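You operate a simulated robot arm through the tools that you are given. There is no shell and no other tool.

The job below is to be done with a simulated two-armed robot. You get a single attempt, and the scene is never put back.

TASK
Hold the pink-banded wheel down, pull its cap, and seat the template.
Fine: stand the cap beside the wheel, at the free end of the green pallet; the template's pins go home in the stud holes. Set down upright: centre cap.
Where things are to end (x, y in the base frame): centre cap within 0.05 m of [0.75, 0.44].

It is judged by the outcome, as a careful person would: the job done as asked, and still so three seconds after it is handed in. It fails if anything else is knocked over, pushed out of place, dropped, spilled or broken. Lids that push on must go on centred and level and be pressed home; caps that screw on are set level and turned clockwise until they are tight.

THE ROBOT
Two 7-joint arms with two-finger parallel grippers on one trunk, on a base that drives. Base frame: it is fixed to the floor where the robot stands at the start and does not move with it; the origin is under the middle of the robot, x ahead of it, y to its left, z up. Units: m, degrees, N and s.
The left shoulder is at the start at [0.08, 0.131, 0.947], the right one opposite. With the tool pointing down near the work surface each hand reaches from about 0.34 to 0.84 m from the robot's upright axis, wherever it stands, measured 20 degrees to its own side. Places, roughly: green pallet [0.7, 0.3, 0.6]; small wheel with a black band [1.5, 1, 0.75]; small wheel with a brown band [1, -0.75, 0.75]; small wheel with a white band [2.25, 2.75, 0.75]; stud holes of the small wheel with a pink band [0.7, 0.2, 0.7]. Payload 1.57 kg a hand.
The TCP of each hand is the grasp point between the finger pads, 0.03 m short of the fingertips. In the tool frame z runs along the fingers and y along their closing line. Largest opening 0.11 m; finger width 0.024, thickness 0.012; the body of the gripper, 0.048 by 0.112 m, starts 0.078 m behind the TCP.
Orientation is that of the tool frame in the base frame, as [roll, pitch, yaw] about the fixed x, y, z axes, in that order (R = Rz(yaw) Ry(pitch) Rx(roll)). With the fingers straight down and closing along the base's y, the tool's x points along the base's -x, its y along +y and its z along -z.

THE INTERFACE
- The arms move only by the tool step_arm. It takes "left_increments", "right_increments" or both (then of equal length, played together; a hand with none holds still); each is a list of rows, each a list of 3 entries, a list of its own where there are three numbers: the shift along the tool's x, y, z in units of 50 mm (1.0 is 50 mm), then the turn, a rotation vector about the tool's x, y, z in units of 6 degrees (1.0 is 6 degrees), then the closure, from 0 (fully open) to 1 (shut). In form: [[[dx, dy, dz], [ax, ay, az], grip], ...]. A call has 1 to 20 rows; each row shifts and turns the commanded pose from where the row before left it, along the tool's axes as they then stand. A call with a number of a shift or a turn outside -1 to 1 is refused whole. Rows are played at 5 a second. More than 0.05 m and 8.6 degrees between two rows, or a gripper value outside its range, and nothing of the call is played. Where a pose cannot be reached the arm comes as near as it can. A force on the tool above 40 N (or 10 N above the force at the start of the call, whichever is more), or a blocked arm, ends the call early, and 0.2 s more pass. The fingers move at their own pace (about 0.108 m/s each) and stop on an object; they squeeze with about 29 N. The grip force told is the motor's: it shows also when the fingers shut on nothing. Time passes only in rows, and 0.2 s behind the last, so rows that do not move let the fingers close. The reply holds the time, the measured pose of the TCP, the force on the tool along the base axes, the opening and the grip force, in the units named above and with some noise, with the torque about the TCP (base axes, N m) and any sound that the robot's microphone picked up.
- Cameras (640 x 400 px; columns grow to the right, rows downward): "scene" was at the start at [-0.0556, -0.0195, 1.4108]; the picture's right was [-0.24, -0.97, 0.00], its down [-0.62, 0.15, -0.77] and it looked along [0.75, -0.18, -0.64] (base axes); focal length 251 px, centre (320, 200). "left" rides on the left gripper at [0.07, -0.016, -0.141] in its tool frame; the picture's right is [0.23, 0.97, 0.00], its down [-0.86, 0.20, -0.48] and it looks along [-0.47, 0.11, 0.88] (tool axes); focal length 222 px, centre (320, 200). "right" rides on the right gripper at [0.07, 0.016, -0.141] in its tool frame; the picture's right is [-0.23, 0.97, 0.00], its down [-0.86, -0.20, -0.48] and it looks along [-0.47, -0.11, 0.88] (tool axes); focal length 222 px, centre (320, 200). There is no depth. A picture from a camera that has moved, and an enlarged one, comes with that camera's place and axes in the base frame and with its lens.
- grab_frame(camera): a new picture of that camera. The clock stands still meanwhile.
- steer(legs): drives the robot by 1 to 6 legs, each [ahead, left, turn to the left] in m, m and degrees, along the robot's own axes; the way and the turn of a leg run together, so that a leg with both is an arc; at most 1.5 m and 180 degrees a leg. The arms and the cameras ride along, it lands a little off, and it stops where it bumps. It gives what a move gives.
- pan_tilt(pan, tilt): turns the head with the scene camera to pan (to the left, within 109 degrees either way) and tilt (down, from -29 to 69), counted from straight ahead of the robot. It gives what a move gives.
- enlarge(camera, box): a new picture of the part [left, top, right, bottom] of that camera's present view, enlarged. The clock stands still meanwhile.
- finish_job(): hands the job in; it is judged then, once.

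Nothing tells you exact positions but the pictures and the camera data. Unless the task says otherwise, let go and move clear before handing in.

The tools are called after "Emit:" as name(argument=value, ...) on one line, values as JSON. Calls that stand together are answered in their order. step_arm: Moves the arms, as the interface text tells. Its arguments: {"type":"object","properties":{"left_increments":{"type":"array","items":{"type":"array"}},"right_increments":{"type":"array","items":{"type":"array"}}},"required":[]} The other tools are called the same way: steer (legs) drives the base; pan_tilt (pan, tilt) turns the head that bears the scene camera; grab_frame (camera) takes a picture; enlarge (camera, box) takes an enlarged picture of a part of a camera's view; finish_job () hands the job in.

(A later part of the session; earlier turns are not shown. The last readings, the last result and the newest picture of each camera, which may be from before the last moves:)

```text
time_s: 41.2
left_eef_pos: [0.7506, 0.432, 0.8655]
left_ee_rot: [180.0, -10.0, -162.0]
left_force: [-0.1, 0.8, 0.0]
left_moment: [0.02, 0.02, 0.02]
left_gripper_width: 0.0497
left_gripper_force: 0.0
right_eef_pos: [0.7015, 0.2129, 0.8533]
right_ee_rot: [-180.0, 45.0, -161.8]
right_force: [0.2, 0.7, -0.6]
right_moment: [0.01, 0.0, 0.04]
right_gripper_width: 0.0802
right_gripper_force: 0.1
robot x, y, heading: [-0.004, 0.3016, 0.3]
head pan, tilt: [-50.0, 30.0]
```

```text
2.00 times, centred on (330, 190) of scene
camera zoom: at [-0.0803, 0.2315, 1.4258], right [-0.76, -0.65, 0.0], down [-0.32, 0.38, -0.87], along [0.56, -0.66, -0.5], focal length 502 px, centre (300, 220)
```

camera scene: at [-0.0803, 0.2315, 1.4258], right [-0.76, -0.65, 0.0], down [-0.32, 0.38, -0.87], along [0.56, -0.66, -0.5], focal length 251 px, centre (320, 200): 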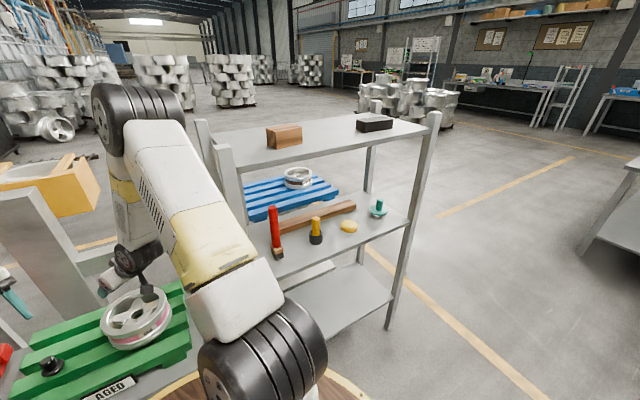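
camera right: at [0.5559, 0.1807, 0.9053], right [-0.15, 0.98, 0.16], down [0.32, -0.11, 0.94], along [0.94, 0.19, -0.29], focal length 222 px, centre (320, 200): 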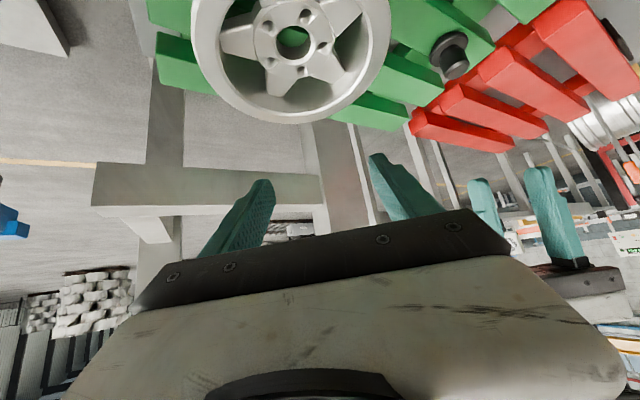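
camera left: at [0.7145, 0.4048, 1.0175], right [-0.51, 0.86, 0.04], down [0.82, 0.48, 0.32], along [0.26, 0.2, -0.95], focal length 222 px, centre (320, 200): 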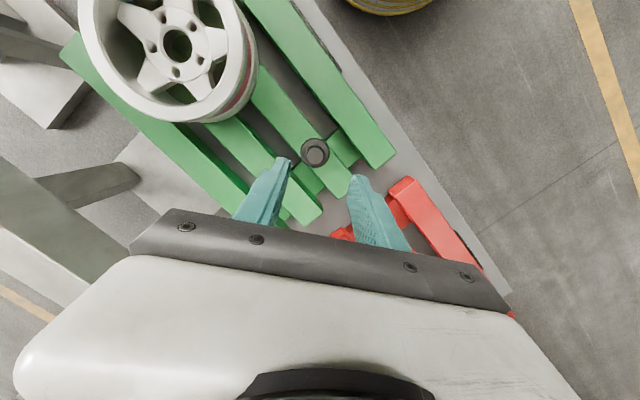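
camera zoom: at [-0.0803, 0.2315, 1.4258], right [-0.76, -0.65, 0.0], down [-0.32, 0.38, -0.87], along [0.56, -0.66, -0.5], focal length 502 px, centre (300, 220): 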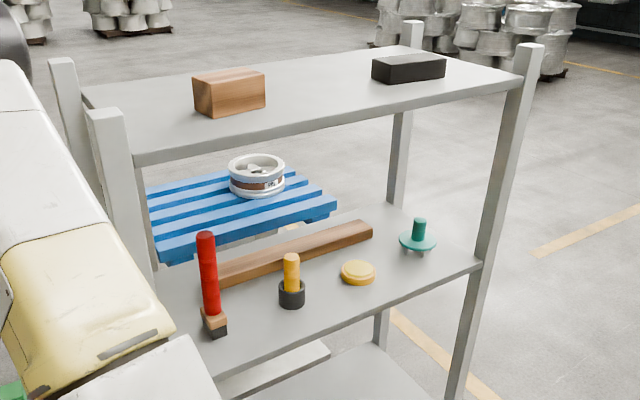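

The template sits at about (0.327, -0.650): shelf z≈0.80, disc top ≈0.838, handle top ≈0.885. First I'll retract both arms to compact poses so driving is safe.

Emit:
step_arm(left_increments=[[[0.17, 0, -0.6], [0, 0, 0], 0.55], [[0.65, 0.474, -0.16], [0, 0, 0], 0.55], [[0.65, 0.474, -0.16], [0, 0, 0], 0.55], [[0.65, 0.474, -0.16], [0, 0, 0], 0.55], [[0.65, 0.474, -0.16], [0, 0, 0], 0.55], [[0.65, 0.474, -0.16], [0, 0, 0], 0.55], [[0.65, 0.474, -0.16], [0, 0, 0], 0.55], [[0.65, 0.474, -0.16], [0, 0, 0], 0.55], [[0.65, 0.474, -0.16], [0, 0, 0], 0.55], [[0.65, 0.474, -0.16], [0, 0, 0], 0.55]], right_increments=[[[0.112, 0.0195, -0.8085], [0, 0, 0], 0.27], [[0.112, 0.0195, -0.8085], [0, 0, 0], 0.27], [[0.112, 0.0195, -0.8085], [0, 0, 0], 0.27], [[0.112, 0.0195, -0.8085], [0, 0, 0], 0.27], [[0.112, 0.0195, -0.8085], [0, 0, 0], 0.27], [[0.112, 0.0195, -0.8085], [0, 0, 0], 0.27], [[0.112, 0.0195, -0.8085], [0, 0, 0], 0.27], [[0.112, 0.0195, -0.8085], [0, 0, 0], 0.27], [[0, 0, 0], [0.715, 0, 0.715], 0.27], [[0, 0, 0], [0.715, 0, 0.715], 0.27]])

Emit:
step_arm(left_increments=[[[0, 0, 0], [0, -0.833, 0], 0.55], [[0, 0, 0], [0, -0.833, 0], 0.55], [[0, 0, 0], [0, 0, 1], 0.55], [[0, 0, 0], [0, 0, 1], 0.55], [[0, 0, 0], [0, 0, 1], 0.55]], right_increments=[[[0, 0, 0], [0.715, 0, 0.715], 0.0], [[0, 0, 0], [0, 0, 0], 0.0], [[0, 0, 0], [0, 0, 0], 0.0], [[0, 0, 0], [0, 0, 0], 0.0], [[0, 0, 0], [0, 0, 0], 0.0]])

Emit:
pan_tilt(pan=-109, tilt=35)

Emit:
grab_frame(camera="scene")

```text
time_s: 43.4
left_eef_pos: [0.4184, 0.549, 1.0186]
left_ee_rot: [-180.0, -10.1, -162.1]
left_force: [0.7, -0.3, -0.7]
left_moment: [0.03, 0.01, -0.01]
left_gripper_width: 0.0495
left_gripper_force: 0.1
right_eef_pos: [0.4942, 0.1277, 1.0735]
right_ee_rot: [179.9, 44.7, -173.9]
right_force: [-0.2, 0.2, -0.3]
right_moment: [0.01, 0.03, 0.0]
right_gripper_width: 0.0801
right_gripper_force: 0.1
right hand out of reach, approached as far as the arm can: row 7, 8, 9, 10
robot x, y, heading: [-0.0013, 0.2991, 0.1]
head pan, tilt: [-50.0, 30.0]
```

```text
time_s: 44.6
left_eef_pos: [0.4198, 0.5495, 1.0184]
left_ee_rot: [-180.0, 0.0, 179.9]
left_force: [0.6, 0.4, -0.7]
left_moment: [-0.01, 0.03, 0.02]
left_gripper_width: 0.0496
left_gripper_force: 0.0
right_eef_pos: [0.4984, 0.128, 1.0748]
right_ee_rot: [-180.0, 44.8, -179.9]
right_force: [-0.2, -0.6, -0.4]
right_moment: [-0.02, 0.0, -0.01]
right_gripper_width: 0.1099
right_gripper_force: 0.0
robot x, y, heading: [0.0017, 0.3017, 0.0]
head pan, tilt: [-50.0, 30.0]
```

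```text
time_s: 45.9
left_eef_pos: [0.4204, 0.55, 1.0187]
left_ee_rot: [180.0, 0.1, -179.9]
left_force: [-0.5, 0.0, 0.0]
left_moment: [-0.04, -0.02, 0.02]
left_gripper_width: 0.0495
left_gripper_force: 0.1
right_eef_pos: [0.4975, 0.1294, 1.0751]
right_ee_rot: [-179.9, 44.8, -180.0]
right_force: [0.4, 0.5, -0.1]
right_moment: [0.0, -0.03, -0.03]
right_gripper_width: 0.11
right_gripper_force: 0.2
robot x, y, heading: [-0.0, 0.3001, 0.1]
head pan, tilt: [-108.9, 35.0]
```

```text
taken
camera scene: at [-0.167, 0.2172, 1.418], right [-0.95, 0.32, 0.0], down [0.18, 0.54, -0.82], along [-0.26, -0.78, -0.57], focal length 251 px, centre (320, 200)
```

scene: 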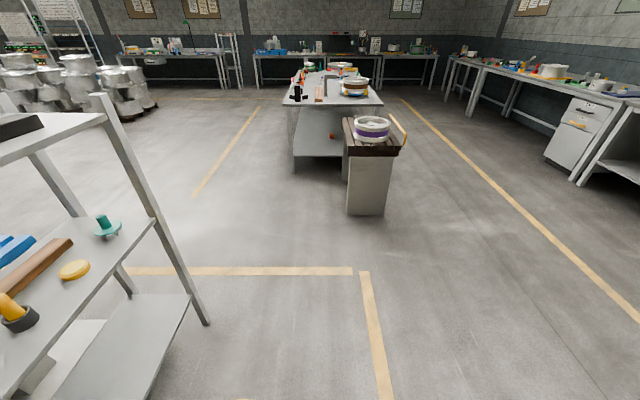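

The floor to the right and behind is clear. I'll back away, slide right past the rack's left post and turn to face the rack squarely.

Emit:
steer(legs=[[-0.3, 0, 0], [0, -0.57, 0], [0, 0, -18.7]])

Emit:
pan_tilt(pan=-15, tilt=40)

Emit:
grab_frame(camera="scene")

Emit:
grab_frame(camera="right")

```text
time_s: 51.9
left_eef_pos: [0.176, -0.1727, 1.0171]
left_ee_rot: [-180.0, -0.1, 161.1]
left_force: [0.0, 0.6, -0.5]
left_moment: [0.01, -0.01, -0.04]
left_gripper_width: 0.0495
left_gripper_force: 0.1
right_eef_pos: [0.1118, -0.5963, 1.0745]
right_ee_rot: [-180.0, 44.8, 161.1]
right_force: [-0.7, 1.2, 0.8]
right_moment: [0.01, -0.01, 0.02]
right_gripper_width: 0.1101
right_gripper_force: 0.1
robot x, y, heading: [-0.302, -0.2729, -18.7]
head pan, tilt: [-108.9, 35.0]
```

```text
time_s: 53.6
left_eef_pos: [0.1763, -0.1718, 1.0194]
left_ee_rot: [-180.0, -0.1, 161.1]
left_force: [-0.6, -0.5, 0.0]
left_moment: [-0.02, 0.02, -0.04]
left_gripper_width: 0.0496
left_gripper_force: 0.1
right_eef_pos: [0.1124, -0.5968, 1.0741]
right_ee_rot: [180.0, 44.8, 161.1]
right_force: [0.6, -0.3, 0.7]
right_moment: [-0.01, 0.0, 0.01]
right_gripper_width: 0.1099
right_gripper_force: 0.1
robot x, y, heading: [-0.3047, -0.2747, -18.4]
head pan, tilt: [-15.0, 40.0]
```

```text
taken
camera scene: at [-0.3625, -0.2748, 1.4105], right [-0.56, -0.83, 0.0], down [-0.53, 0.36, -0.77], along [0.64, -0.43, -0.64], focal length 251 px, centre (320, 200)
```

scene: 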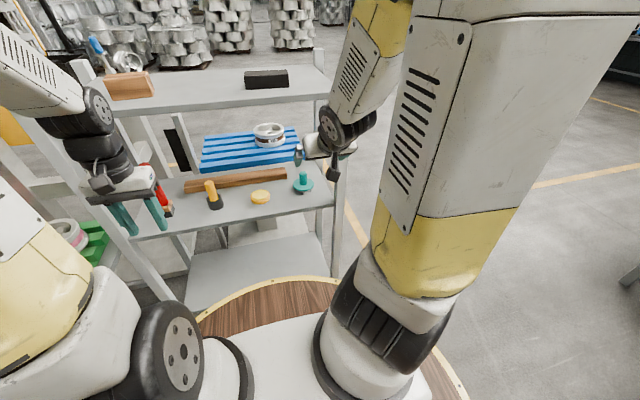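

```text
taken
camera right: at [-0.0218, -0.5326, 1.1269], right [0.47, 0.87, 0.16], down [0.19, -0.28, 0.94], along [0.86, -0.41, -0.29], focal length 222 px, centre (320, 200)
```

right: 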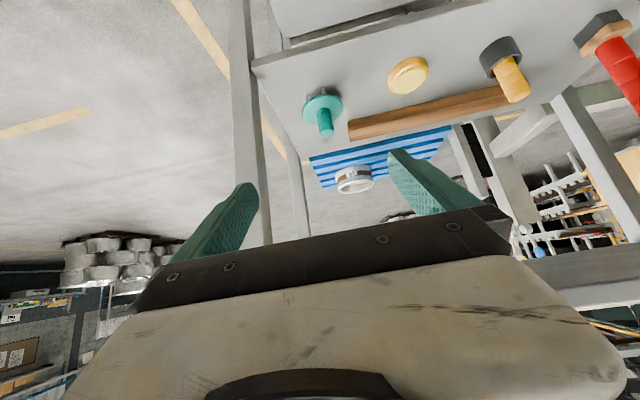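

The robot faces the rack squarely, and both cameras see the template with clear access from the front. Zooming in to triangulate it and see its pins.

Emit:
enlarge(camera="right", box=[280, 70, 376, 150])

Emit:
enlarge(camera="scene", box=[270, 155, 334, 205])

Emit:
enlarge(camera="right", box=[220, 20, 480, 230])

```text
5.00 times, centred on (328, 110) of right
camera zoom: at [-0.0218, -0.5326, 1.1269], right [0.47, 0.87, 0.16], down [0.19, -0.28, 0.94], along [0.86, -0.41, -0.29], focal length 1111 px, centre (280, 650)
```

zoom: 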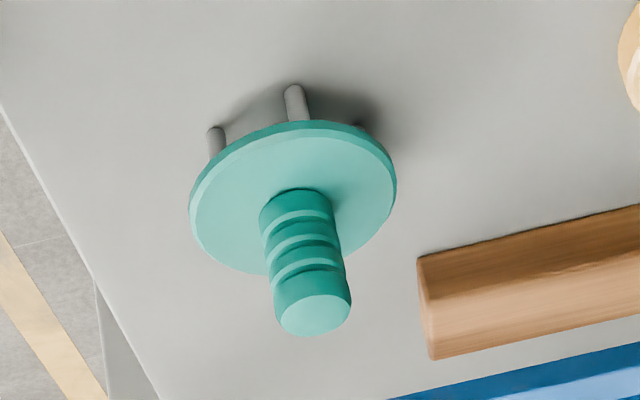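

```text
8.00 times, centred on (302, 180) of scene
camera zoom: at [-0.3625, -0.2748, 1.4105], right [-0.56, -0.83, 0.0], down [-0.53, 0.36, -0.77], along [0.64, -0.43, -0.64], focal length 2009 px, centre (464, 360)
```

zoom: 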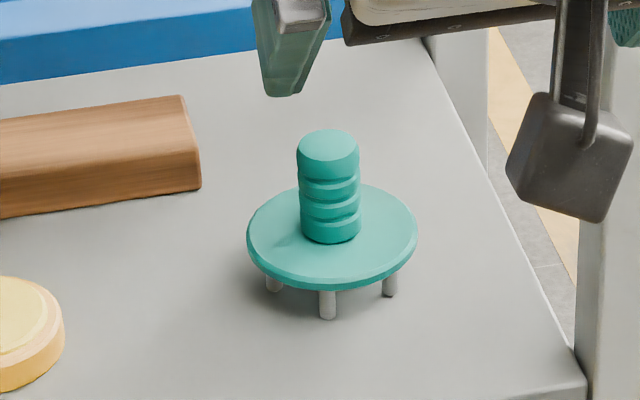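

```text
1.90 times, centred on (350, 125) of right
camera zoom: at [-0.0218, -0.5326, 1.1269], right [0.47, 0.87, 0.16], down [0.19, -0.28, 0.94], along [0.86, -0.41, -0.29], focal length 423 px, centre (263, 343)
```

zoom: 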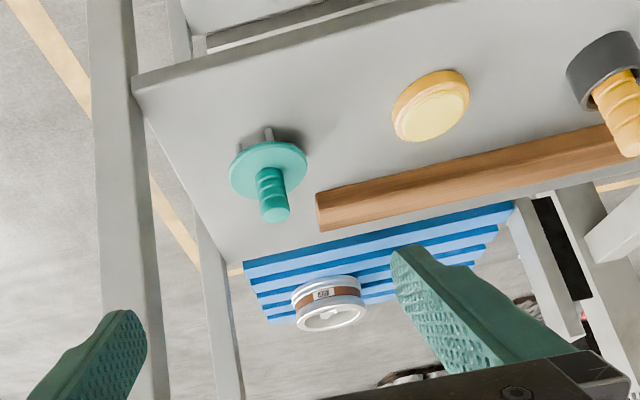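

The pins form a five-fold ring at 0° + 72°k, the template centre is about (0.338, -0.661), the disc top z≈0.82 and the handle top z≈0.874. The hand's 45° approach line already points almost at it. I'll advance part way along that line and check.

Emit:
step_arm(right_increments=[[[0, 0, 0.8], [0, 0, 0], 0.27], [[0, 0, 0.8], [0, 0, 0], 0.27], [[0, 0, 0.8], [0, 0, 0], 0.27], [[0, 0, 0], [0, 0, 0], 0.27]])

Emit:
grab_frame(camera="right")

Emit:
grab_frame(camera="scene")

```text
time_s: 54.6
left_eef_pos: [0.1767, -0.1727, 1.0192]
left_ee_rot: [-180.0, 0.0, 161.2]
left_force: [-0.3, -0.4, 0.1]
left_moment: [0.02, 0.01, -0.02]
left_gripper_width: 0.0491
left_gripper_force: 0.1
right_eef_pos: [0.1921, -0.6223, 0.9889]
right_ee_rot: [-179.9, 44.7, 161.2]
right_force: [-0.5, -0.6, -0.7]
right_moment: [0.01, -0.02, 0.01]
right_gripper_width: 0.0803
right_gripper_force: 0.0
robot x, y, heading: [-0.3029, -0.2721, -18.8]
head pan, tilt: [-15.0, 40.0]
```

```text
taken
camera right: at [0.0575, -0.5587, 1.0412], right [0.47, 0.87, 0.16], down [0.19, -0.28, 0.94], along [0.86, -0.41, -0.29], focal length 222 px, centre (320, 200)
```

right: 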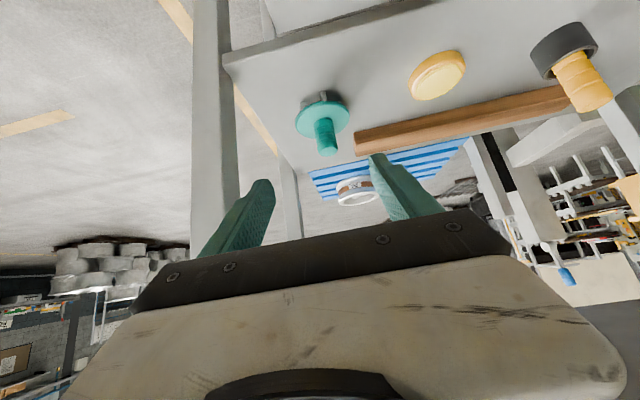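

```text
taken
camera scene: at [-0.3623, -0.2747, 1.4105], right [-0.55, -0.83, 0.0], down [-0.54, 0.36, -0.77], along [0.64, -0.42, -0.64], focal length 251 px, centre (320, 200)
```

scene: 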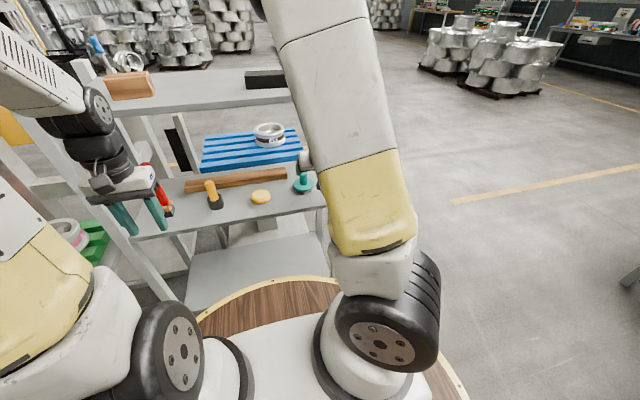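

Emit:
enlarge(camera="right", box=[276, 80, 372, 160])

Emit:
enlarge(camera="scene", box=[270, 140, 334, 205])

```text
5.00 times, centred on (324, 120) of right
camera zoom: at [0.0575, -0.5587, 1.0412], right [0.47, 0.87, 0.16], down [0.19, -0.28, 0.94], along [0.86, -0.41, -0.29], focal length 1111 px, centre (300, 600)
```

zoom: 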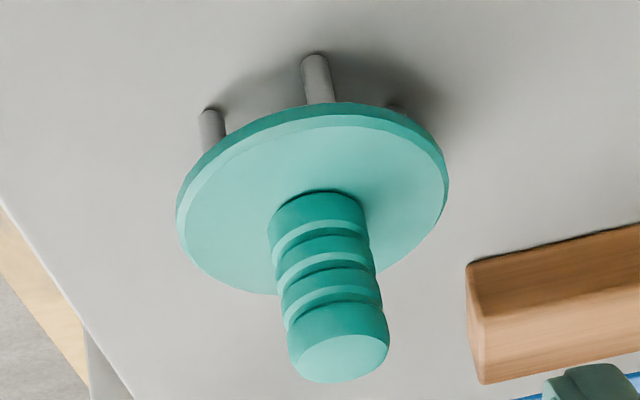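

```text
6.15 times, centred on (302, 172) of scene
camera zoom: at [-0.3623, -0.2747, 1.4105], right [-0.55, -0.83, 0.0], down [-0.54, 0.36, -0.77], along [0.64, -0.42, -0.64], focal length 1545 px, centre (431, 369)
```

zoom: 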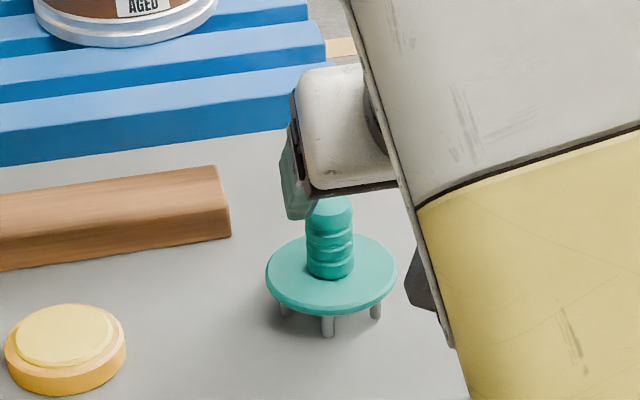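

Refined estimate: handle axis at (0.337, -0.6645), top z≈0.877, disc top z≈0.83. I'll advance to just short of the handle and check alignment.

Emit:
step_arm(right_increments=[[[-0.095, 0.031, 0.65], [0, 0, 0], 0.27], [[-0.095, 0.031, 0.65], [0, 0, 0], 0.27], [[-0.095, 0.031, 0.65], [0, 0, 0], 0.27], [[-0.095, 0.031, 0.65], [0, 0, 0], 0.27], [[0, 0, 0], [0, 0, 0], 0.27]])

Emit:
grab_frame(camera="right")

Emit:
grab_frame(camera="scene")

Emit:
grab_frame(camera="left")

```text
time_s: 55.8
left_eef_pos: [0.1767, -0.1722, 1.0174]
left_ee_rot: [-179.9, 0.0, 161.2]
left_force: [0.5, -0.7, -0.6]
left_moment: [-0.03, 0.0, 0.02]
left_gripper_width: 0.0493
left_gripper_force: 0.1
right_eef_pos: [0.2931, -0.6489, 0.9105]
right_ee_rot: [180.0, 44.7, 161.1]
right_force: [-0.6, -0.2, 0.3]
right_moment: [-0.02, 0.03, 0.0]
right_gripper_width: 0.0803
right_gripper_force: 0.1
robot x, y, heading: [-0.3002, -0.2714, -18.8]
head pan, tilt: [-15.0, 40.0]
```

```text
taken
camera right: at [0.159, -0.5869, 0.9629], right [0.47, 0.87, 0.16], down [0.19, -0.28, 0.94], along [0.86, -0.41, -0.29], focal length 222 px, centre (320, 200)
```

right: 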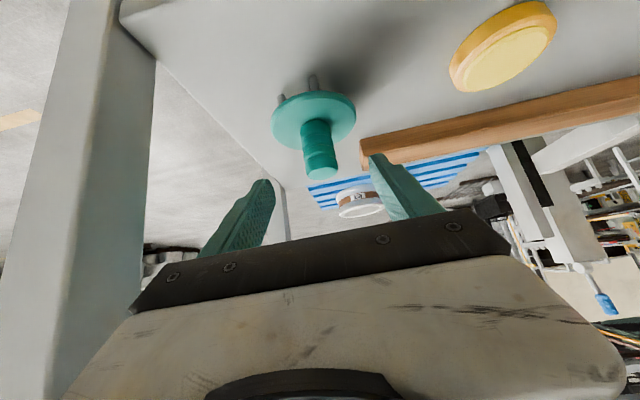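

```text
taken
camera scene: at [-0.3625, -0.2747, 1.4105], right [-0.55, -0.83, 0.0], down [-0.54, 0.36, -0.77], along [0.64, -0.42, -0.64], focal length 251 px, centre (320, 200)
```

scene: 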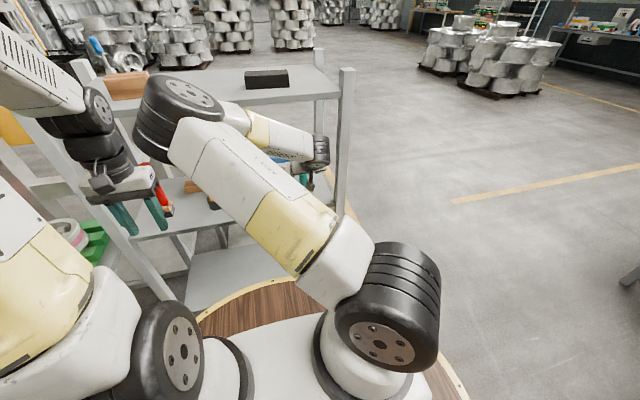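

```text
taken
camera left: at [0.1055, -0.165, 1.1601], right [0.1, 0.99, 0.0], down [0.87, -0.09, 0.48], along [0.48, -0.05, -0.88], focal length 222 px, centre (320, 200)
```

left: 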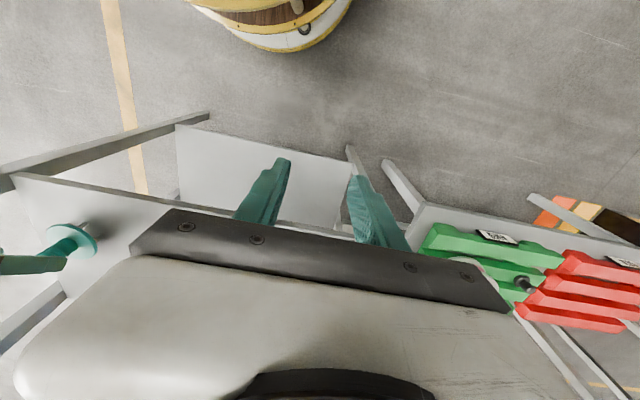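

The right elbow swung inward toward the left arm, so I'll first move the left hand further left for room. Then I'll refine the handle position at close range.

Emit:
step_arm(left_increments=[[[0, 0.7, 0], [0, 0, 0], 0.55], [[0, 0.7, 0], [0, 0, 0], 0.55], [[0, 0.7, 0], [0, 0, 0], 0.55]])

Emit:
enlarge(camera="right", box=[240, 60, 400, 190])

Emit:
grab_frame(camera="scene")

Emit:
enlarge(camera="left", box=[0, 200, 130, 300])

```text
time_s: 56.6
left_eef_pos: [0.2105, -0.0731, 1.0173]
left_ee_rot: [-180.0, 0.0, 161.0]
left_force: [-0.6, -0.4, -0.3]
left_moment: [0.0, -0.01, 0.04]
left_gripper_width: 0.0496
left_gripper_force: 0.1
right_eef_pos: [0.2936, -0.65, 0.9099]
right_ee_rot: [180.0, 44.8, 161.1]
right_force: [-0.2, -0.7, 0.1]
right_moment: [0.01, 0.0, 0.03]
right_gripper_width: 0.08
right_gripper_force: 0.1
robot x, y, heading: [-0.3019, -0.2753, -18.8]
head pan, tilt: [-15.0, 40.0]
```

```text
3.08 times, centred on (320, 125) of right
camera zoom: at [0.1587, -0.5871, 0.963], right [0.47, 0.87, 0.16], down [0.19, -0.28, 0.94], along [0.86, -0.41, -0.29], focal length 684 px, centre (320, 431)
```

zoom: 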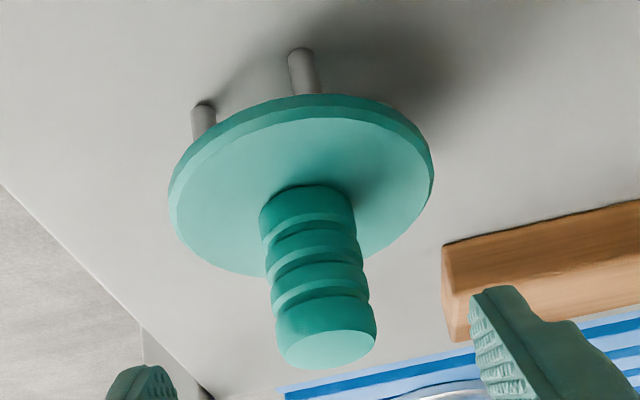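

```text
taken
camera scene: at [-0.3625, -0.2749, 1.4105], right [-0.55, -0.83, 0.0], down [-0.53, 0.36, -0.77], along [0.64, -0.42, -0.64], focal length 251 px, centre (320, 200)
```

scene: 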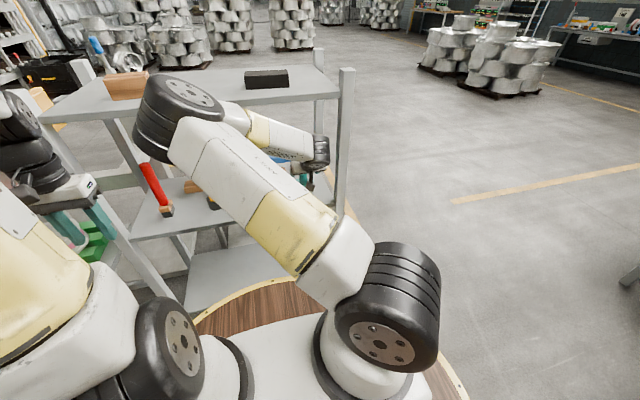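

```text
4.00 times, centred on (65, 250) of left
camera zoom: at [0.1397, -0.065, 1.1595], right [0.1, 0.99, 0.0], down [0.87, -0.09, 0.48], along [0.48, -0.05, -0.88], focal length 888 px, centre (1340, 0)
```

zoom: 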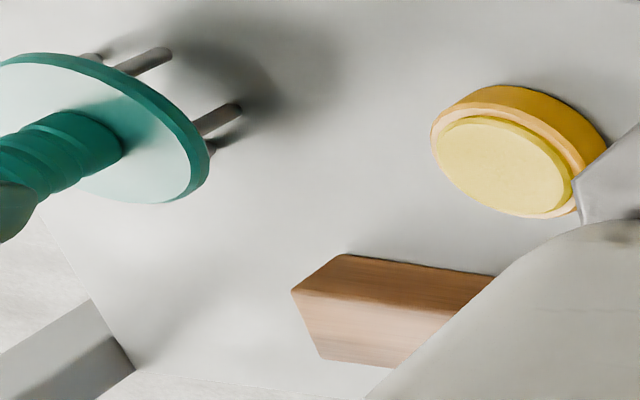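

Refined: handle axis at (0.335, -0.664), disc top z≈0.831, handle top ≈0.879, so the remaining move is 61 mm along the tool axis. Advancing to the grip pose.

Emit:
step_arm(right_increments=[[[0.005, 0.002, 0.41], [0, 0, 0], 0.27], [[0.005, 0.002, 0.41], [0, 0, 0], 0.27], [[0.005, 0.002, 0.41], [0, 0, 0], 0.27], [[0, 0, 0], [0, 0, 0], 0.27]])

Emit:
enlarge(camera="right", box=[220, 80, 420, 230])

Emit:
enlarge(camera="left", box=[0, 200, 130, 300])

Emit:
grab_frame(camera="scene")

```text
time_s: 57.6
left_eef_pos: [0.2098, -0.0724, 1.0181]
left_ee_rot: [179.9, 0.0, 161.1]
left_force: [0.7, 0.7, 0.7]
left_moment: [0.0, 0.02, -0.02]
left_gripper_width: 0.0493
left_gripper_force: 0.1
right_eef_pos: [0.3335, -0.6496, 0.8847]
right_ee_rot: [180.0, 44.8, 161.1]
right_force: [-0.1, 0.1, 0.3]
right_moment: [-0.03, -0.01, 0.0]
right_gripper_width: 0.0805
right_gripper_force: 0.0
right hand out of reach, approached as far as the arm can: row 2, 3
robot x, y, heading: [-0.3035, -0.272, -18.7]
head pan, tilt: [-15.0, 40.0]
```

```text
2.67 times, centred on (320, 155) of right
camera zoom: at [0.1986, -0.586, 0.9373], right [0.47, 0.87, 0.16], down [0.19, -0.28, 0.94], along [0.86, -0.41, -0.29], focal length 592 px, centre (320, 320)
```

zoom: 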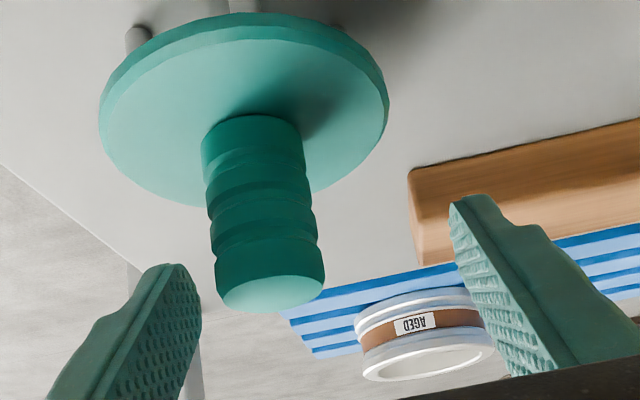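

```text
4.00 times, centred on (65, 250) of left
camera zoom: at [0.1397, -0.0651, 1.1596], right [0.1, 0.99, 0.0], down [0.87, -0.09, 0.48], along [0.48, -0.05, -0.88], focal length 888 px, centre (1340, 0)
```

zoom: 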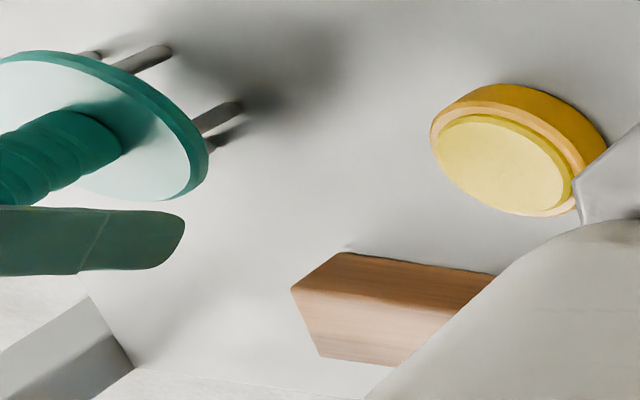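

```text
taken
camera scene: at [-0.3624, -0.2747, 1.4105], right [-0.55, -0.83, 0.0], down [-0.54, 0.36, -0.77], along [0.64, -0.42, -0.64], focal length 251 px, centre (320, 200)
```

scene: 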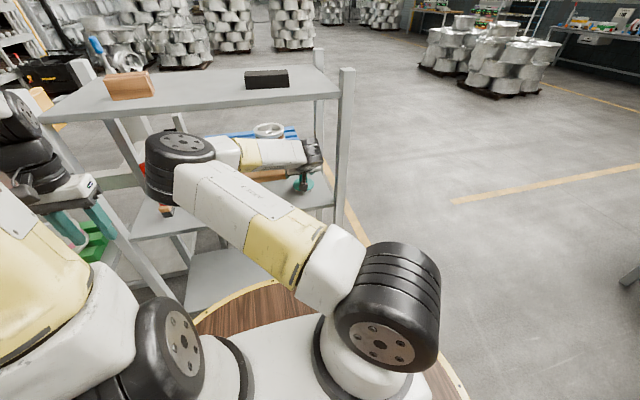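

The arm hit a joint limit just short of the handle because its elbow folded inward on the earlier tilted retreat. I'll back out of the rack, un-tilt to a vertical pose like the start, and re-approach with a better elbow.

Emit:
step_arm(right_increments=[[[0, 0, -0.6], [0, 0, 0], 0.27], [[0, 0, -0.8], [0, 0, 0], 0.27], [[0, 0, -0.8], [0, 0, 0], 0.27], [[0, 0, -0.8], [0, 0, 0], 0.27], [[0, 0, -0.4], [0, 0, 0], 0.27], [[0.1147, 0, -0.4521], [0, 0.933, 0], 0.27], [[0.1583, 0, -0.4388], [0, 0.933, 0], 0.27], [[0.2005, 0, -0.4211], [0, 0.933, 0], 0.27], [[0.2406, 0, -0.3995], [0, 0.933, 0], 0.27], [[0.2786, 0, -0.3744], [0, 0.933, 0], 0.27], [[0.3134, 0, -0.3453], [0, 0.933, 0], 0.27], [[0.3458, 0, -0.313], [0, 0.933, 0], 0.27], [[0.3745, 0, -0.278], [0, 0.933, 0], 0.27]])

Emit:
grab_frame(camera="scene")

Emit:
grab_frame(camera="right")

```text
time_s: 60.4
left_eef_pos: [0.2093, -0.0731, 1.0179]
left_ee_rot: [179.9, 0.0, 161.2]
left_force: [-0.3, 0.0, -0.2]
left_moment: [0.02, 0.04, -0.07]
left_gripper_width: 0.0492
left_gripper_force: 0.1
right_eef_pos: [0.075, -0.5584, 1.0989]
right_ee_rot: [179.9, -0.1, 161.1]
right_force: [-0.3, 0.1, 0.0]
right_moment: [-0.03, 0.0, 0.01]
right_gripper_width: 0.0804
right_gripper_force: 0.0
right hand out of reach, approached as far as the arm can: row 7
robot x, y, heading: [-0.3008, -0.276, -18.9]
head pan, tilt: [-15.0, 40.0]
```

```text
taken
camera scene: at [-0.3624, -0.2747, 1.4105], right [-0.55, -0.83, 0.0], down [-0.54, 0.36, -0.77], along [0.64, -0.42, -0.64], focal length 251 px, centre (320, 200)
```

scene: 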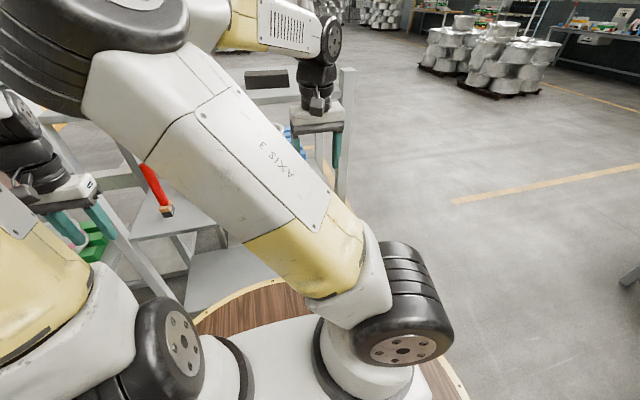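

```text
taken
camera right: at [0.0145, -0.5211, 1.2418], right [0.53, 0.85, 0.0], down [0.75, -0.47, 0.48], along [0.4, -0.25, -0.88], focal length 222 px, centre (320, 200)
```

right: 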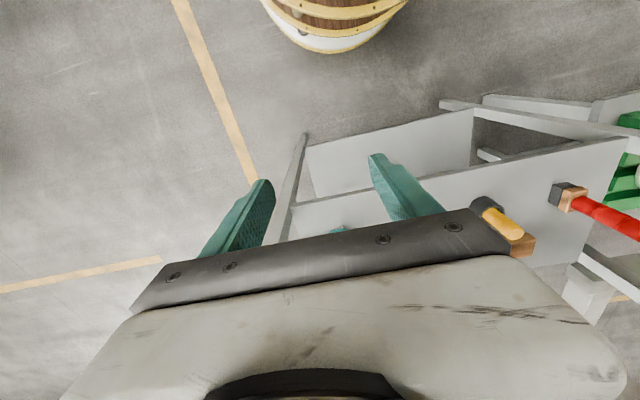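

The elbow is still on the inner side. Near-alignment of hand and forearm at 45° seems to be what upset it, so a flatter 60° hand tilt should suit this height better. I'll return to the start-like pose and see how the elbow sits.

Emit:
step_arm(right_increments=[[[0.75, 0.18, 0], [0, 0, 0], 0.27], [[0.75, 0.18, 0], [0, 0, 0], 0.27], [[0.75, 0.18, 0], [0, 0, 0], 0.27], [[0, 0, 0], [0, 0, 0], 0.27]])

Emit:
grab_frame(camera="scene")

```text
time_s: 61.3
left_eef_pos: [0.2099, -0.07, 1.0165]
left_ee_rot: [-179.9, -0.2, 161.6]
left_force: [-1.1, -1.1, 0.6]
left_moment: [0.0, -0.04, 0.02]
left_gripper_width: 0.0496
left_gripper_force: 0.0
right_eef_pos: [-0.0339, -0.534, 1.0954]
right_ee_rot: [177.1, -1.2, 152.7]
right_force: [0.7, -0.6, -0.3]
right_moment: [0.02, -0.06, 0.03]
right_gripper_width: 0.0802
right_gripper_force: 0.1
robot x, y, heading: [-0.3048, -0.2742, -18.7]
head pan, tilt: [-15.0, 40.0]
stopped in row 4 (right hand): the arm was blocked; the commanded pose is now the measured one
```

```text
taken
camera scene: at [-0.3624, -0.2748, 1.4105], right [-0.55, -0.83, 0.0], down [-0.53, 0.36, -0.77], along [0.64, -0.42, -0.64], focal length 251 px, centre (320, 200)
```

scene: 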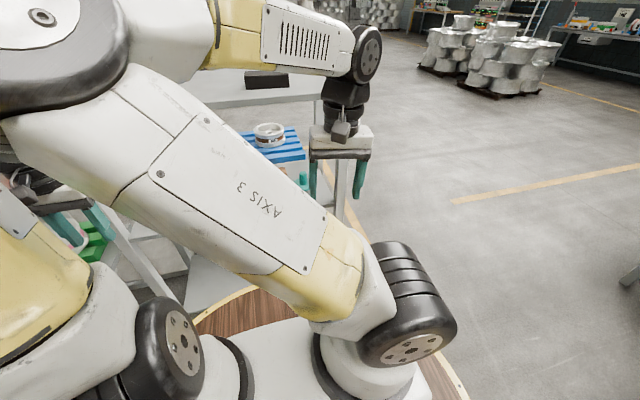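

The right elbow touched the left arm, so I'll move the right hand forward again to clear it. Then I'll back the robot into open floor, where I can rearrange the arms safely.

Emit:
step_arm(right_increments=[[[-0.8, -0.3, 0], [0, 0, 0], 0.27], [[-0.8, -0.3, 0], [0, 0, 0], 0.27], [[0, 0, 0], [0, 0, 0], 0.27]])

Emit:
steer(legs=[[-0.45, 0, 0]])

Emit:
grab_frame(camera="scene")

```text
time_s: 62.1
left_eef_pos: [0.2097, -0.0698, 1.0169]
left_ee_rot: [180.0, 0.0, 161.6]
left_force: [-0.7, -0.5, -0.2]
left_moment: [0.02, -0.02, -0.04]
left_gripper_width: 0.0493
left_gripper_force: 0.0
right_eef_pos: [0.0241, -0.5974, 1.0921]
right_ee_rot: [177.3, -1.3, 152.8]
right_force: [0.7, 0.0, -0.5]
right_moment: [0.0, 0.01, 0.01]
right_gripper_width: 0.0806
right_gripper_force: 0.2
robot x, y, heading: [-0.3001, -0.2749, -18.9]
head pan, tilt: [-15.0, 40.0]
```

```text
time_s: 64.8
left_eef_pos: [-0.2209, 0.0759, 1.0175]
left_ee_rot: [180.0, -0.2, 161.7]
left_force: [-0.3, 0.2, -0.3]
left_moment: [-0.01, 0.01, -0.02]
left_gripper_width: 0.0495
left_gripper_force: 0.0
right_eef_pos: [-0.4053, -0.4521, 1.0918]
right_ee_rot: [177.3, -1.3, 152.9]
right_force: [-0.4, -0.1, -0.9]
right_moment: [0.0, -0.02, 0.02]
right_gripper_width: 0.0802
right_gripper_force: 0.1
robot x, y, heading: [-0.7342, -0.1275, -18.7]
head pan, tilt: [-15.0, 40.0]
```

```text
taken
camera scene: at [-0.7919, -0.13, 1.4105], right [-0.55, -0.83, 0.0], down [-0.54, 0.36, -0.77], along [0.64, -0.42, -0.64], focal length 251 px, centre (320, 200)
```

scene: 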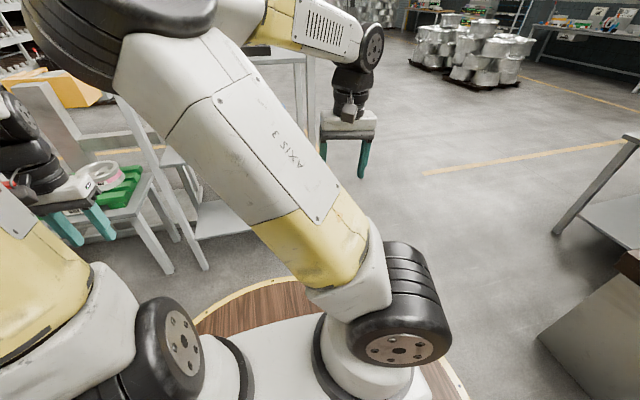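

The robot is in open space now. I'll try moving the right hand well out to the right and forward to see whether the elbow unfolds outward.

Emit:
step_arm(right_increments=[[[-0.3, -0.9, 0], [0, 0, 0], 0.27], [[-0.3, -0.9, 0], [0, 0, 0], 0.27], [[-0.3, -0.9, 0], [0, 0, 0], 0.27], [[-0.3, -0.9, 0], [0, 0, 0], 0.27], [[-0.3, -0.9, 0], [0, 0, 0], 0.27], [[-0.3, -0.9, 0], [0, 0, 0], 0.27], [[-0.3, -0.9, 0], [0, 0, 0], 0.27], [[-0.3, -0.9, 0], [0, 0, 0], 0.27]])

Emit:
grab_frame(camera="scene")

```text
time_s: 66.7
left_eef_pos: [-0.2213, 0.0747, 1.018]
left_ee_rot: [-180.0, -0.1, 161.7]
left_force: [1.2, 1.0, -0.8]
left_moment: [0.01, 0.03, 0.0]
left_gripper_width: 0.0495
left_gripper_force: 0.0
right_eef_pos: [-0.4543, -0.6052, 1.1193]
right_ee_rot: [177.1, -1.3, 153.0]
right_force: [0.3, 0.2, -0.2]
right_moment: [0.03, 0.06, 0.03]
right_gripper_width: 0.0805
right_gripper_force: 0.1
right hand out of reach, approached as far as the arm can: row 3, 4, 5, 6, 7, 8
robot x, y, heading: [-0.7323, -0.1318, -18.5]
head pan, tilt: [-15.0, 40.0]
```

```text
taken
camera scene: at [-0.792, -0.1301, 1.4105], right [-0.55, -0.83, 0.0], down [-0.54, 0.36, -0.77], along [0.64, -0.42, -0.64], focal length 251 px, centre (320, 200)
```

scene: 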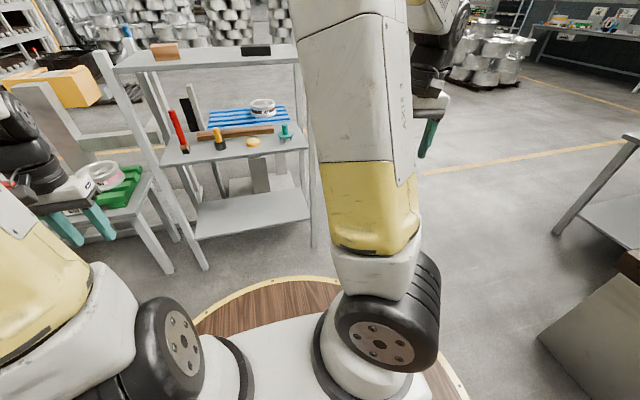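

The elbow has swung back up to a normal posture. I'll bring the hand back in front of the right shoulder in small steps and see if it stays there.

Emit:
step_arm(right_increments=[[[0, 0.6, 0.1], [0, 0, -0.35], 0.27], [[0, 0.6, 0.1], [0, 0, -0.35], 0.27], [[0, 0.6, 0], [0, 0, -0.35], 0.27], [[0, 0.6, 0], [0, 0, -0.35], 0.27]])

Emit:
grab_frame(camera="scene")

```text
time_s: 67.7
left_eef_pos: [-0.221, 0.0758, 1.0172]
left_ee_rot: [-180.0, 0.0, 161.7]
left_force: [-0.2, 0.3, 0.1]
left_moment: [0.03, 0.01, -0.02]
left_gripper_width: 0.0495
left_gripper_force: 0.1
right_eef_pos: [-0.4044, -0.4945, 1.1155]
right_ee_rot: [177.2, -0.8, 161.3]
right_force: [1.0, -0.8, -0.6]
right_moment: [0.03, -0.02, 0.02]
right_gripper_width: 0.0806
right_gripper_force: 0.0
robot x, y, heading: [-0.7311, -0.1256, -18.5]
head pan, tilt: [-15.0, 40.0]
```

```text
taken
camera scene: at [-0.7921, -0.1304, 1.4105], right [-0.55, -0.83, 0.0], down [-0.54, 0.36, -0.77], along [0.64, -0.42, -0.64], focal length 251 px, centre (320, 200)
```

scene: 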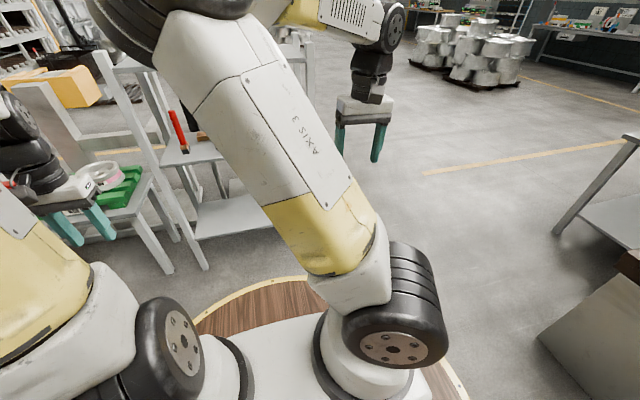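

As the hand returns, the elbow goes back inward; that posture only lacked reach to the right. So I'll use it deliberately: move the left arm out of the way, and rehearse the grip pose in free space with the target straight ahead of the robot.

Emit:
step_arm(left_increments=[[[0.4, 0.83, -0.1], [0, 0, 0], 0.55], [[0.4, 0.83, -0.1], [0, 0, 0], 0.55], [[0.4, 0.83, -0.1], [0, 0, 0], 0.55], [[0.4, 0.83, -0.1], [0, 0, 0], 0.55], [[0.4, 0.83, -0.1], [0, 0, 0], 0.55], [[0.4, 0.83, -0.1], [0, 0, 0], 0.55]])

Emit:
step_arm(right_increments=[[[0, 0, 0], [0.467, -0.133, 0], 0.27], [[-0.233, 0.6, 0.3], [0, 0, 0], 0.27], [[-0.233, 0.6, 0.3], [0, 0, 0], 0.27], [[-0.233, 0.6, 0.3], [0, 0, 0], 0.27], [[-0.233, 0.6, 0.3], [0, 0, 0], 0.27]])

Emit:
grab_frame(camera="scene")

```text
time_s: 69.0
left_eef_pos: [-0.2567, 0.3505, 1.0494]
left_ee_rot: [-180.0, -0.2, 161.7]
left_force: [0.3, -0.1, 0.5]
left_moment: [0.06, 0.02, 0.02]
left_gripper_width: 0.0495
left_gripper_force: 0.1
right_eef_pos: [-0.4056, -0.495, 1.116]
right_ee_rot: [177.1, -1.0, 161.3]
right_force: [0.1, 0.4, -1.1]
right_moment: [0.05, 0.02, 0.0]
right_gripper_width: 0.0804
right_gripper_force: 0.1
robot x, y, heading: [-0.7343, -0.1275, -18.8]
head pan, tilt: [-15.0, 40.0]
```

```text
time_s: 70.2
left_eef_pos: [-0.2563, 0.3493, 1.0477]
left_ee_rot: [-180.0, -0.1, 161.6]
left_force: [0.9, -1.0, 0.2]
left_moment: [0.01, 0.0, 0.01]
left_gripper_width: 0.0497
left_gripper_force: 0.1
right_eef_pos: [-0.3222, -0.3981, 1.0564]
right_ee_rot: [179.9, 0.0, 161.2]
right_force: [-0.3, -0.4, 0.1]
right_moment: [0.02, 0.01, 0.02]
right_gripper_width: 0.0804
right_gripper_force: 0.1
robot x, y, heading: [-0.7352, -0.1336, -18.6]
head pan, tilt: [-15.0, 40.0]
```

```text
taken
camera scene: at [-0.7921, -0.1302, 1.4104], right [-0.55, -0.83, 0.0], down [-0.54, 0.36, -0.77], along [0.64, -0.42, -0.64], focal length 251 px, centre (320, 200)
```

scene: 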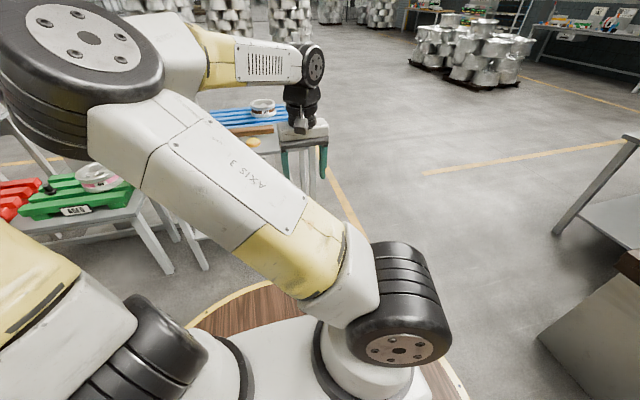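

Emit:
step_arm(right_increments=[[[-0.448, 0.246, 0.352], [0, -0.75, 0], 0.27], [[-0.4192, 0.246, 0.3859], [0, -0.75, 0], 0.27], [[-0.3877, 0.246, 0.4177], [0, -0.75, 0], 0.27], [[-0.3534, 0.246, 0.4465], [0, -0.75, 0], 0.27], [[-0.3173, 0.246, 0.4732], [0, -0.75, 0], 0.27], [[-0.2791, 0.246, 0.4968], [0, -0.75, 0], 0.27], [[-0.2394, 0.246, 0.517], [0, -0.75, 0], 0.27], [[-0.1982, 0.246, 0.5343], [0, -0.75, 0], 0.27], [[-0.1554, 0.246, 0.5482], [0, -0.75, 0], 0.27], [[-0.112, 0.246, 0.5583], [0, -0.75, 0], 0.27]])

Emit:
grab_frame(camera="scene")

```text
time_s: 72.5
left_eef_pos: [-0.2574, 0.3494, 1.0487]
left_ee_rot: [-179.9, -0.1, 161.7]
left_force: [-0.2, -0.7, -0.3]
left_moment: [0.01, -0.03, 0.02]
left_gripper_width: 0.0492
left_gripper_force: 0.1
right_eef_pos: [-0.072, -0.3517, 0.8799]
right_ee_rot: [179.9, 45.0, 161.1]
right_force: [-0.2, -0.8, -0.6]
right_moment: [-0.02, -0.02, 0.03]
right_gripper_width: 0.0799
right_gripper_force: 0.1
robot x, y, heading: [-0.7307, -0.129, -18.6]
head pan, tilt: [-15.0, 40.0]
```

```text
taken
camera scene: at [-0.7921, -0.13, 1.4104], right [-0.55, -0.83, 0.0], down [-0.54, 0.36, -0.77], along [0.64, -0.42, -0.64], focal length 251 px, centre (320, 200)
```

scene: 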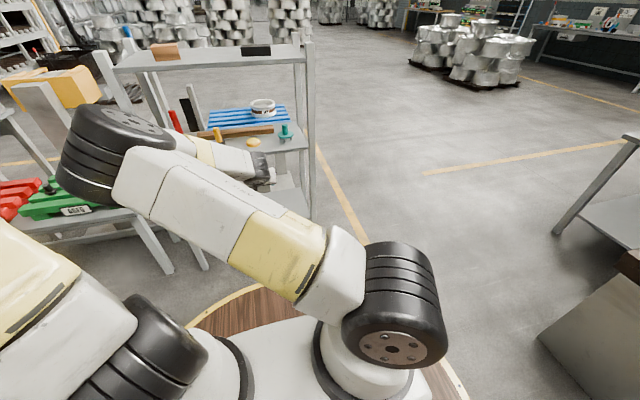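

The gripping pose is fully reachable with the target straight ahead. I'll also rehearse the lower seating height here before driving in.

Emit:
step_arm(right_increments=[[[0.495, 0, 0.495], [0, 0, 0], 0.27], [[0.495, 0, 0.495], [0, 0, 0], 0.27], [[0.495, 0, 0.495], [0, 0, 0], 0.27], [[0.495, 0, 0.495], [0, 0, 0], 0.27], [[0, 0, 0], [0, 0, 0], 0.27]])

Emit:
grab_frame(camera="scene")

Emit:
grab_frame(camera="left")

```text
time_s: 73.7
left_eef_pos: [-0.2569, 0.3488, 1.049]
left_ee_rot: [-180.0, -0.1, 161.7]
left_force: [0.6, -0.5, 0.2]
left_moment: [0.0, 0.0, 0.03]
left_gripper_width: 0.0496
left_gripper_force: 0.1
right_eef_pos: [-0.0707, -0.3511, 0.7407]
right_ee_rot: [179.8, 44.8, 161.3]
right_force: [1.2, -1.2, -0.3]
right_moment: [-0.01, -0.01, 0.01]
right_gripper_width: 0.08
right_gripper_force: 0.0
robot x, y, heading: [-0.7329, -0.1294, -18.8]
head pan, tilt: [-15.0, 40.0]
```

```text
taken
camera scene: at [-0.7919, -0.1299, 1.4105], right [-0.55, -0.83, 0.0], down [-0.54, 0.36, -0.77], along [0.64, -0.42, -0.64], focal length 251 px, centre (320, 200)
```

scene: 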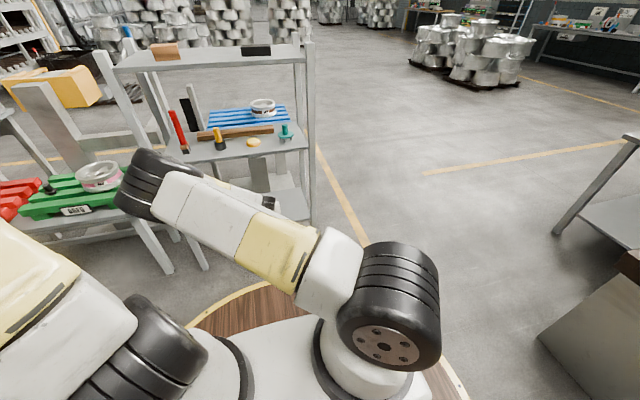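

```text
taken
camera left: at [-0.3265, 0.3566, 1.1897], right [0.09, 1.0, 0.0], down [0.88, -0.08, 0.48], along [0.48, -0.04, -0.88], focal length 222 px, centre (320, 200)
```

left: 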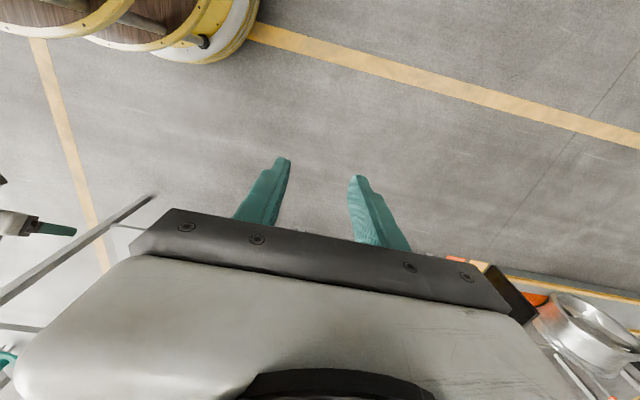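

Both heights are reachable, with the elbow safely up at about z=1.14. I'll raise the hand to the pre-grip hover and shift the robot right so the template is dead ahead.

Emit:
step_arm(right_increments=[[[-0.455, 0, -0.676], [0, 0, 0], 0.27], [[-0.455, 0, -0.676], [0, 0, 0], 0.27], [[-0.455, 0, -0.676], [0, 0, 0], 0.27], [[-0.455, 0, -0.676], [0, 0, 0], 0.27], [[-0.455, 0, -0.676], [0, 0, 0], 0.27], [[0, 0, 0], [0, 0, 0], 0.27]])

Emit:
steer(legs=[[0, -0.165, 0], [0.25, 0, 0]])

Emit:
grab_frame(camera="scene")

Emit:
grab_frame(camera="right")

```text
time_s: 75.0
left_eef_pos: [-0.2563, 0.3492, 1.0481]
left_ee_rot: [-180.0, -0.1, 161.7]
left_force: [-0.5, -0.5, 0.2]
left_moment: [0.0, 0.01, 0.0]
left_gripper_width: 0.0494
left_gripper_force: 0.0
right_eef_pos: [-0.1079, -0.3394, 0.9405]
right_ee_rot: [179.9, 45.0, 161.2]
right_force: [-0.5, -0.2, 0.8]
right_moment: [-0.04, -0.02, 0.02]
right_gripper_width: 0.0805
right_gripper_force: 0.1
robot x, y, heading: [-0.7341, -0.1274, -18.7]
head pan, tilt: [-15.0, 40.0]
```

```text
time_s: 77.9
left_eef_pos: [-0.0733, 0.1129, 1.0491]
left_ee_rot: [180.0, -0.2, 161.7]
left_force: [-0.2, -0.2, -0.4]
left_moment: [0.01, 0.0, -0.01]
left_gripper_width: 0.0493
left_gripper_force: 0.1
right_eef_pos: [0.0758, -0.5738, 0.9395]
right_ee_rot: [179.9, 44.9, 161.2]
right_force: [-0.7, 0.0, 0.6]
right_moment: [0.0, 0.01, -0.03]
right_gripper_width: 0.0801
right_gripper_force: 0.0
robot x, y, heading: [-0.5465, -0.3627, -18.7]
head pan, tilt: [-15.0, 40.0]
```

```text
taken
camera scene: at [-0.6089, -0.3652, 1.4105], right [-0.55, -0.83, 0.0], down [-0.54, 0.36, -0.77], along [0.64, -0.42, -0.64], focal length 251 px, centre (320, 200)
```

scene: 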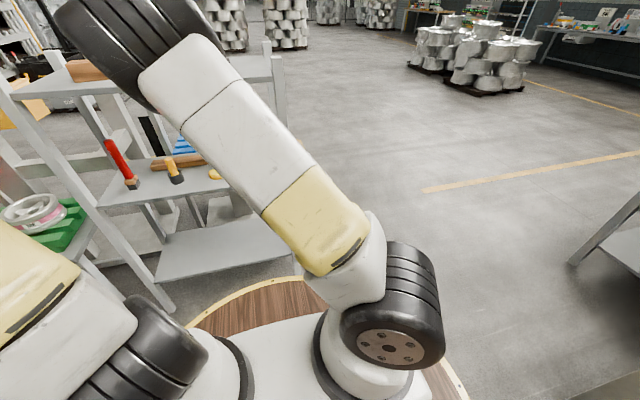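

```text
taken
camera right: at [-0.0601, -0.5112, 0.9927], right [0.46, 0.87, 0.16], down [0.19, -0.28, 0.94], along [0.87, -0.41, -0.29], focal length 222 px, centre (320, 200)
```

right: 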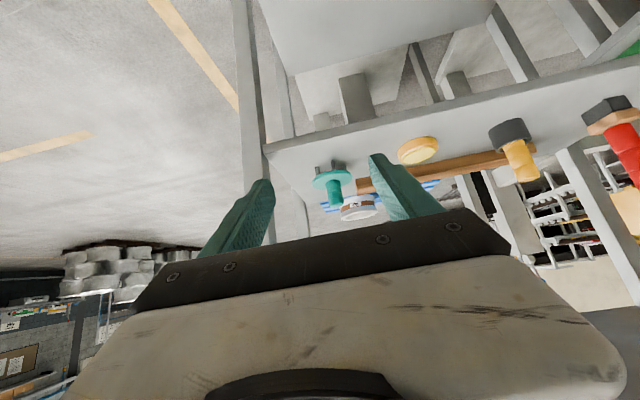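

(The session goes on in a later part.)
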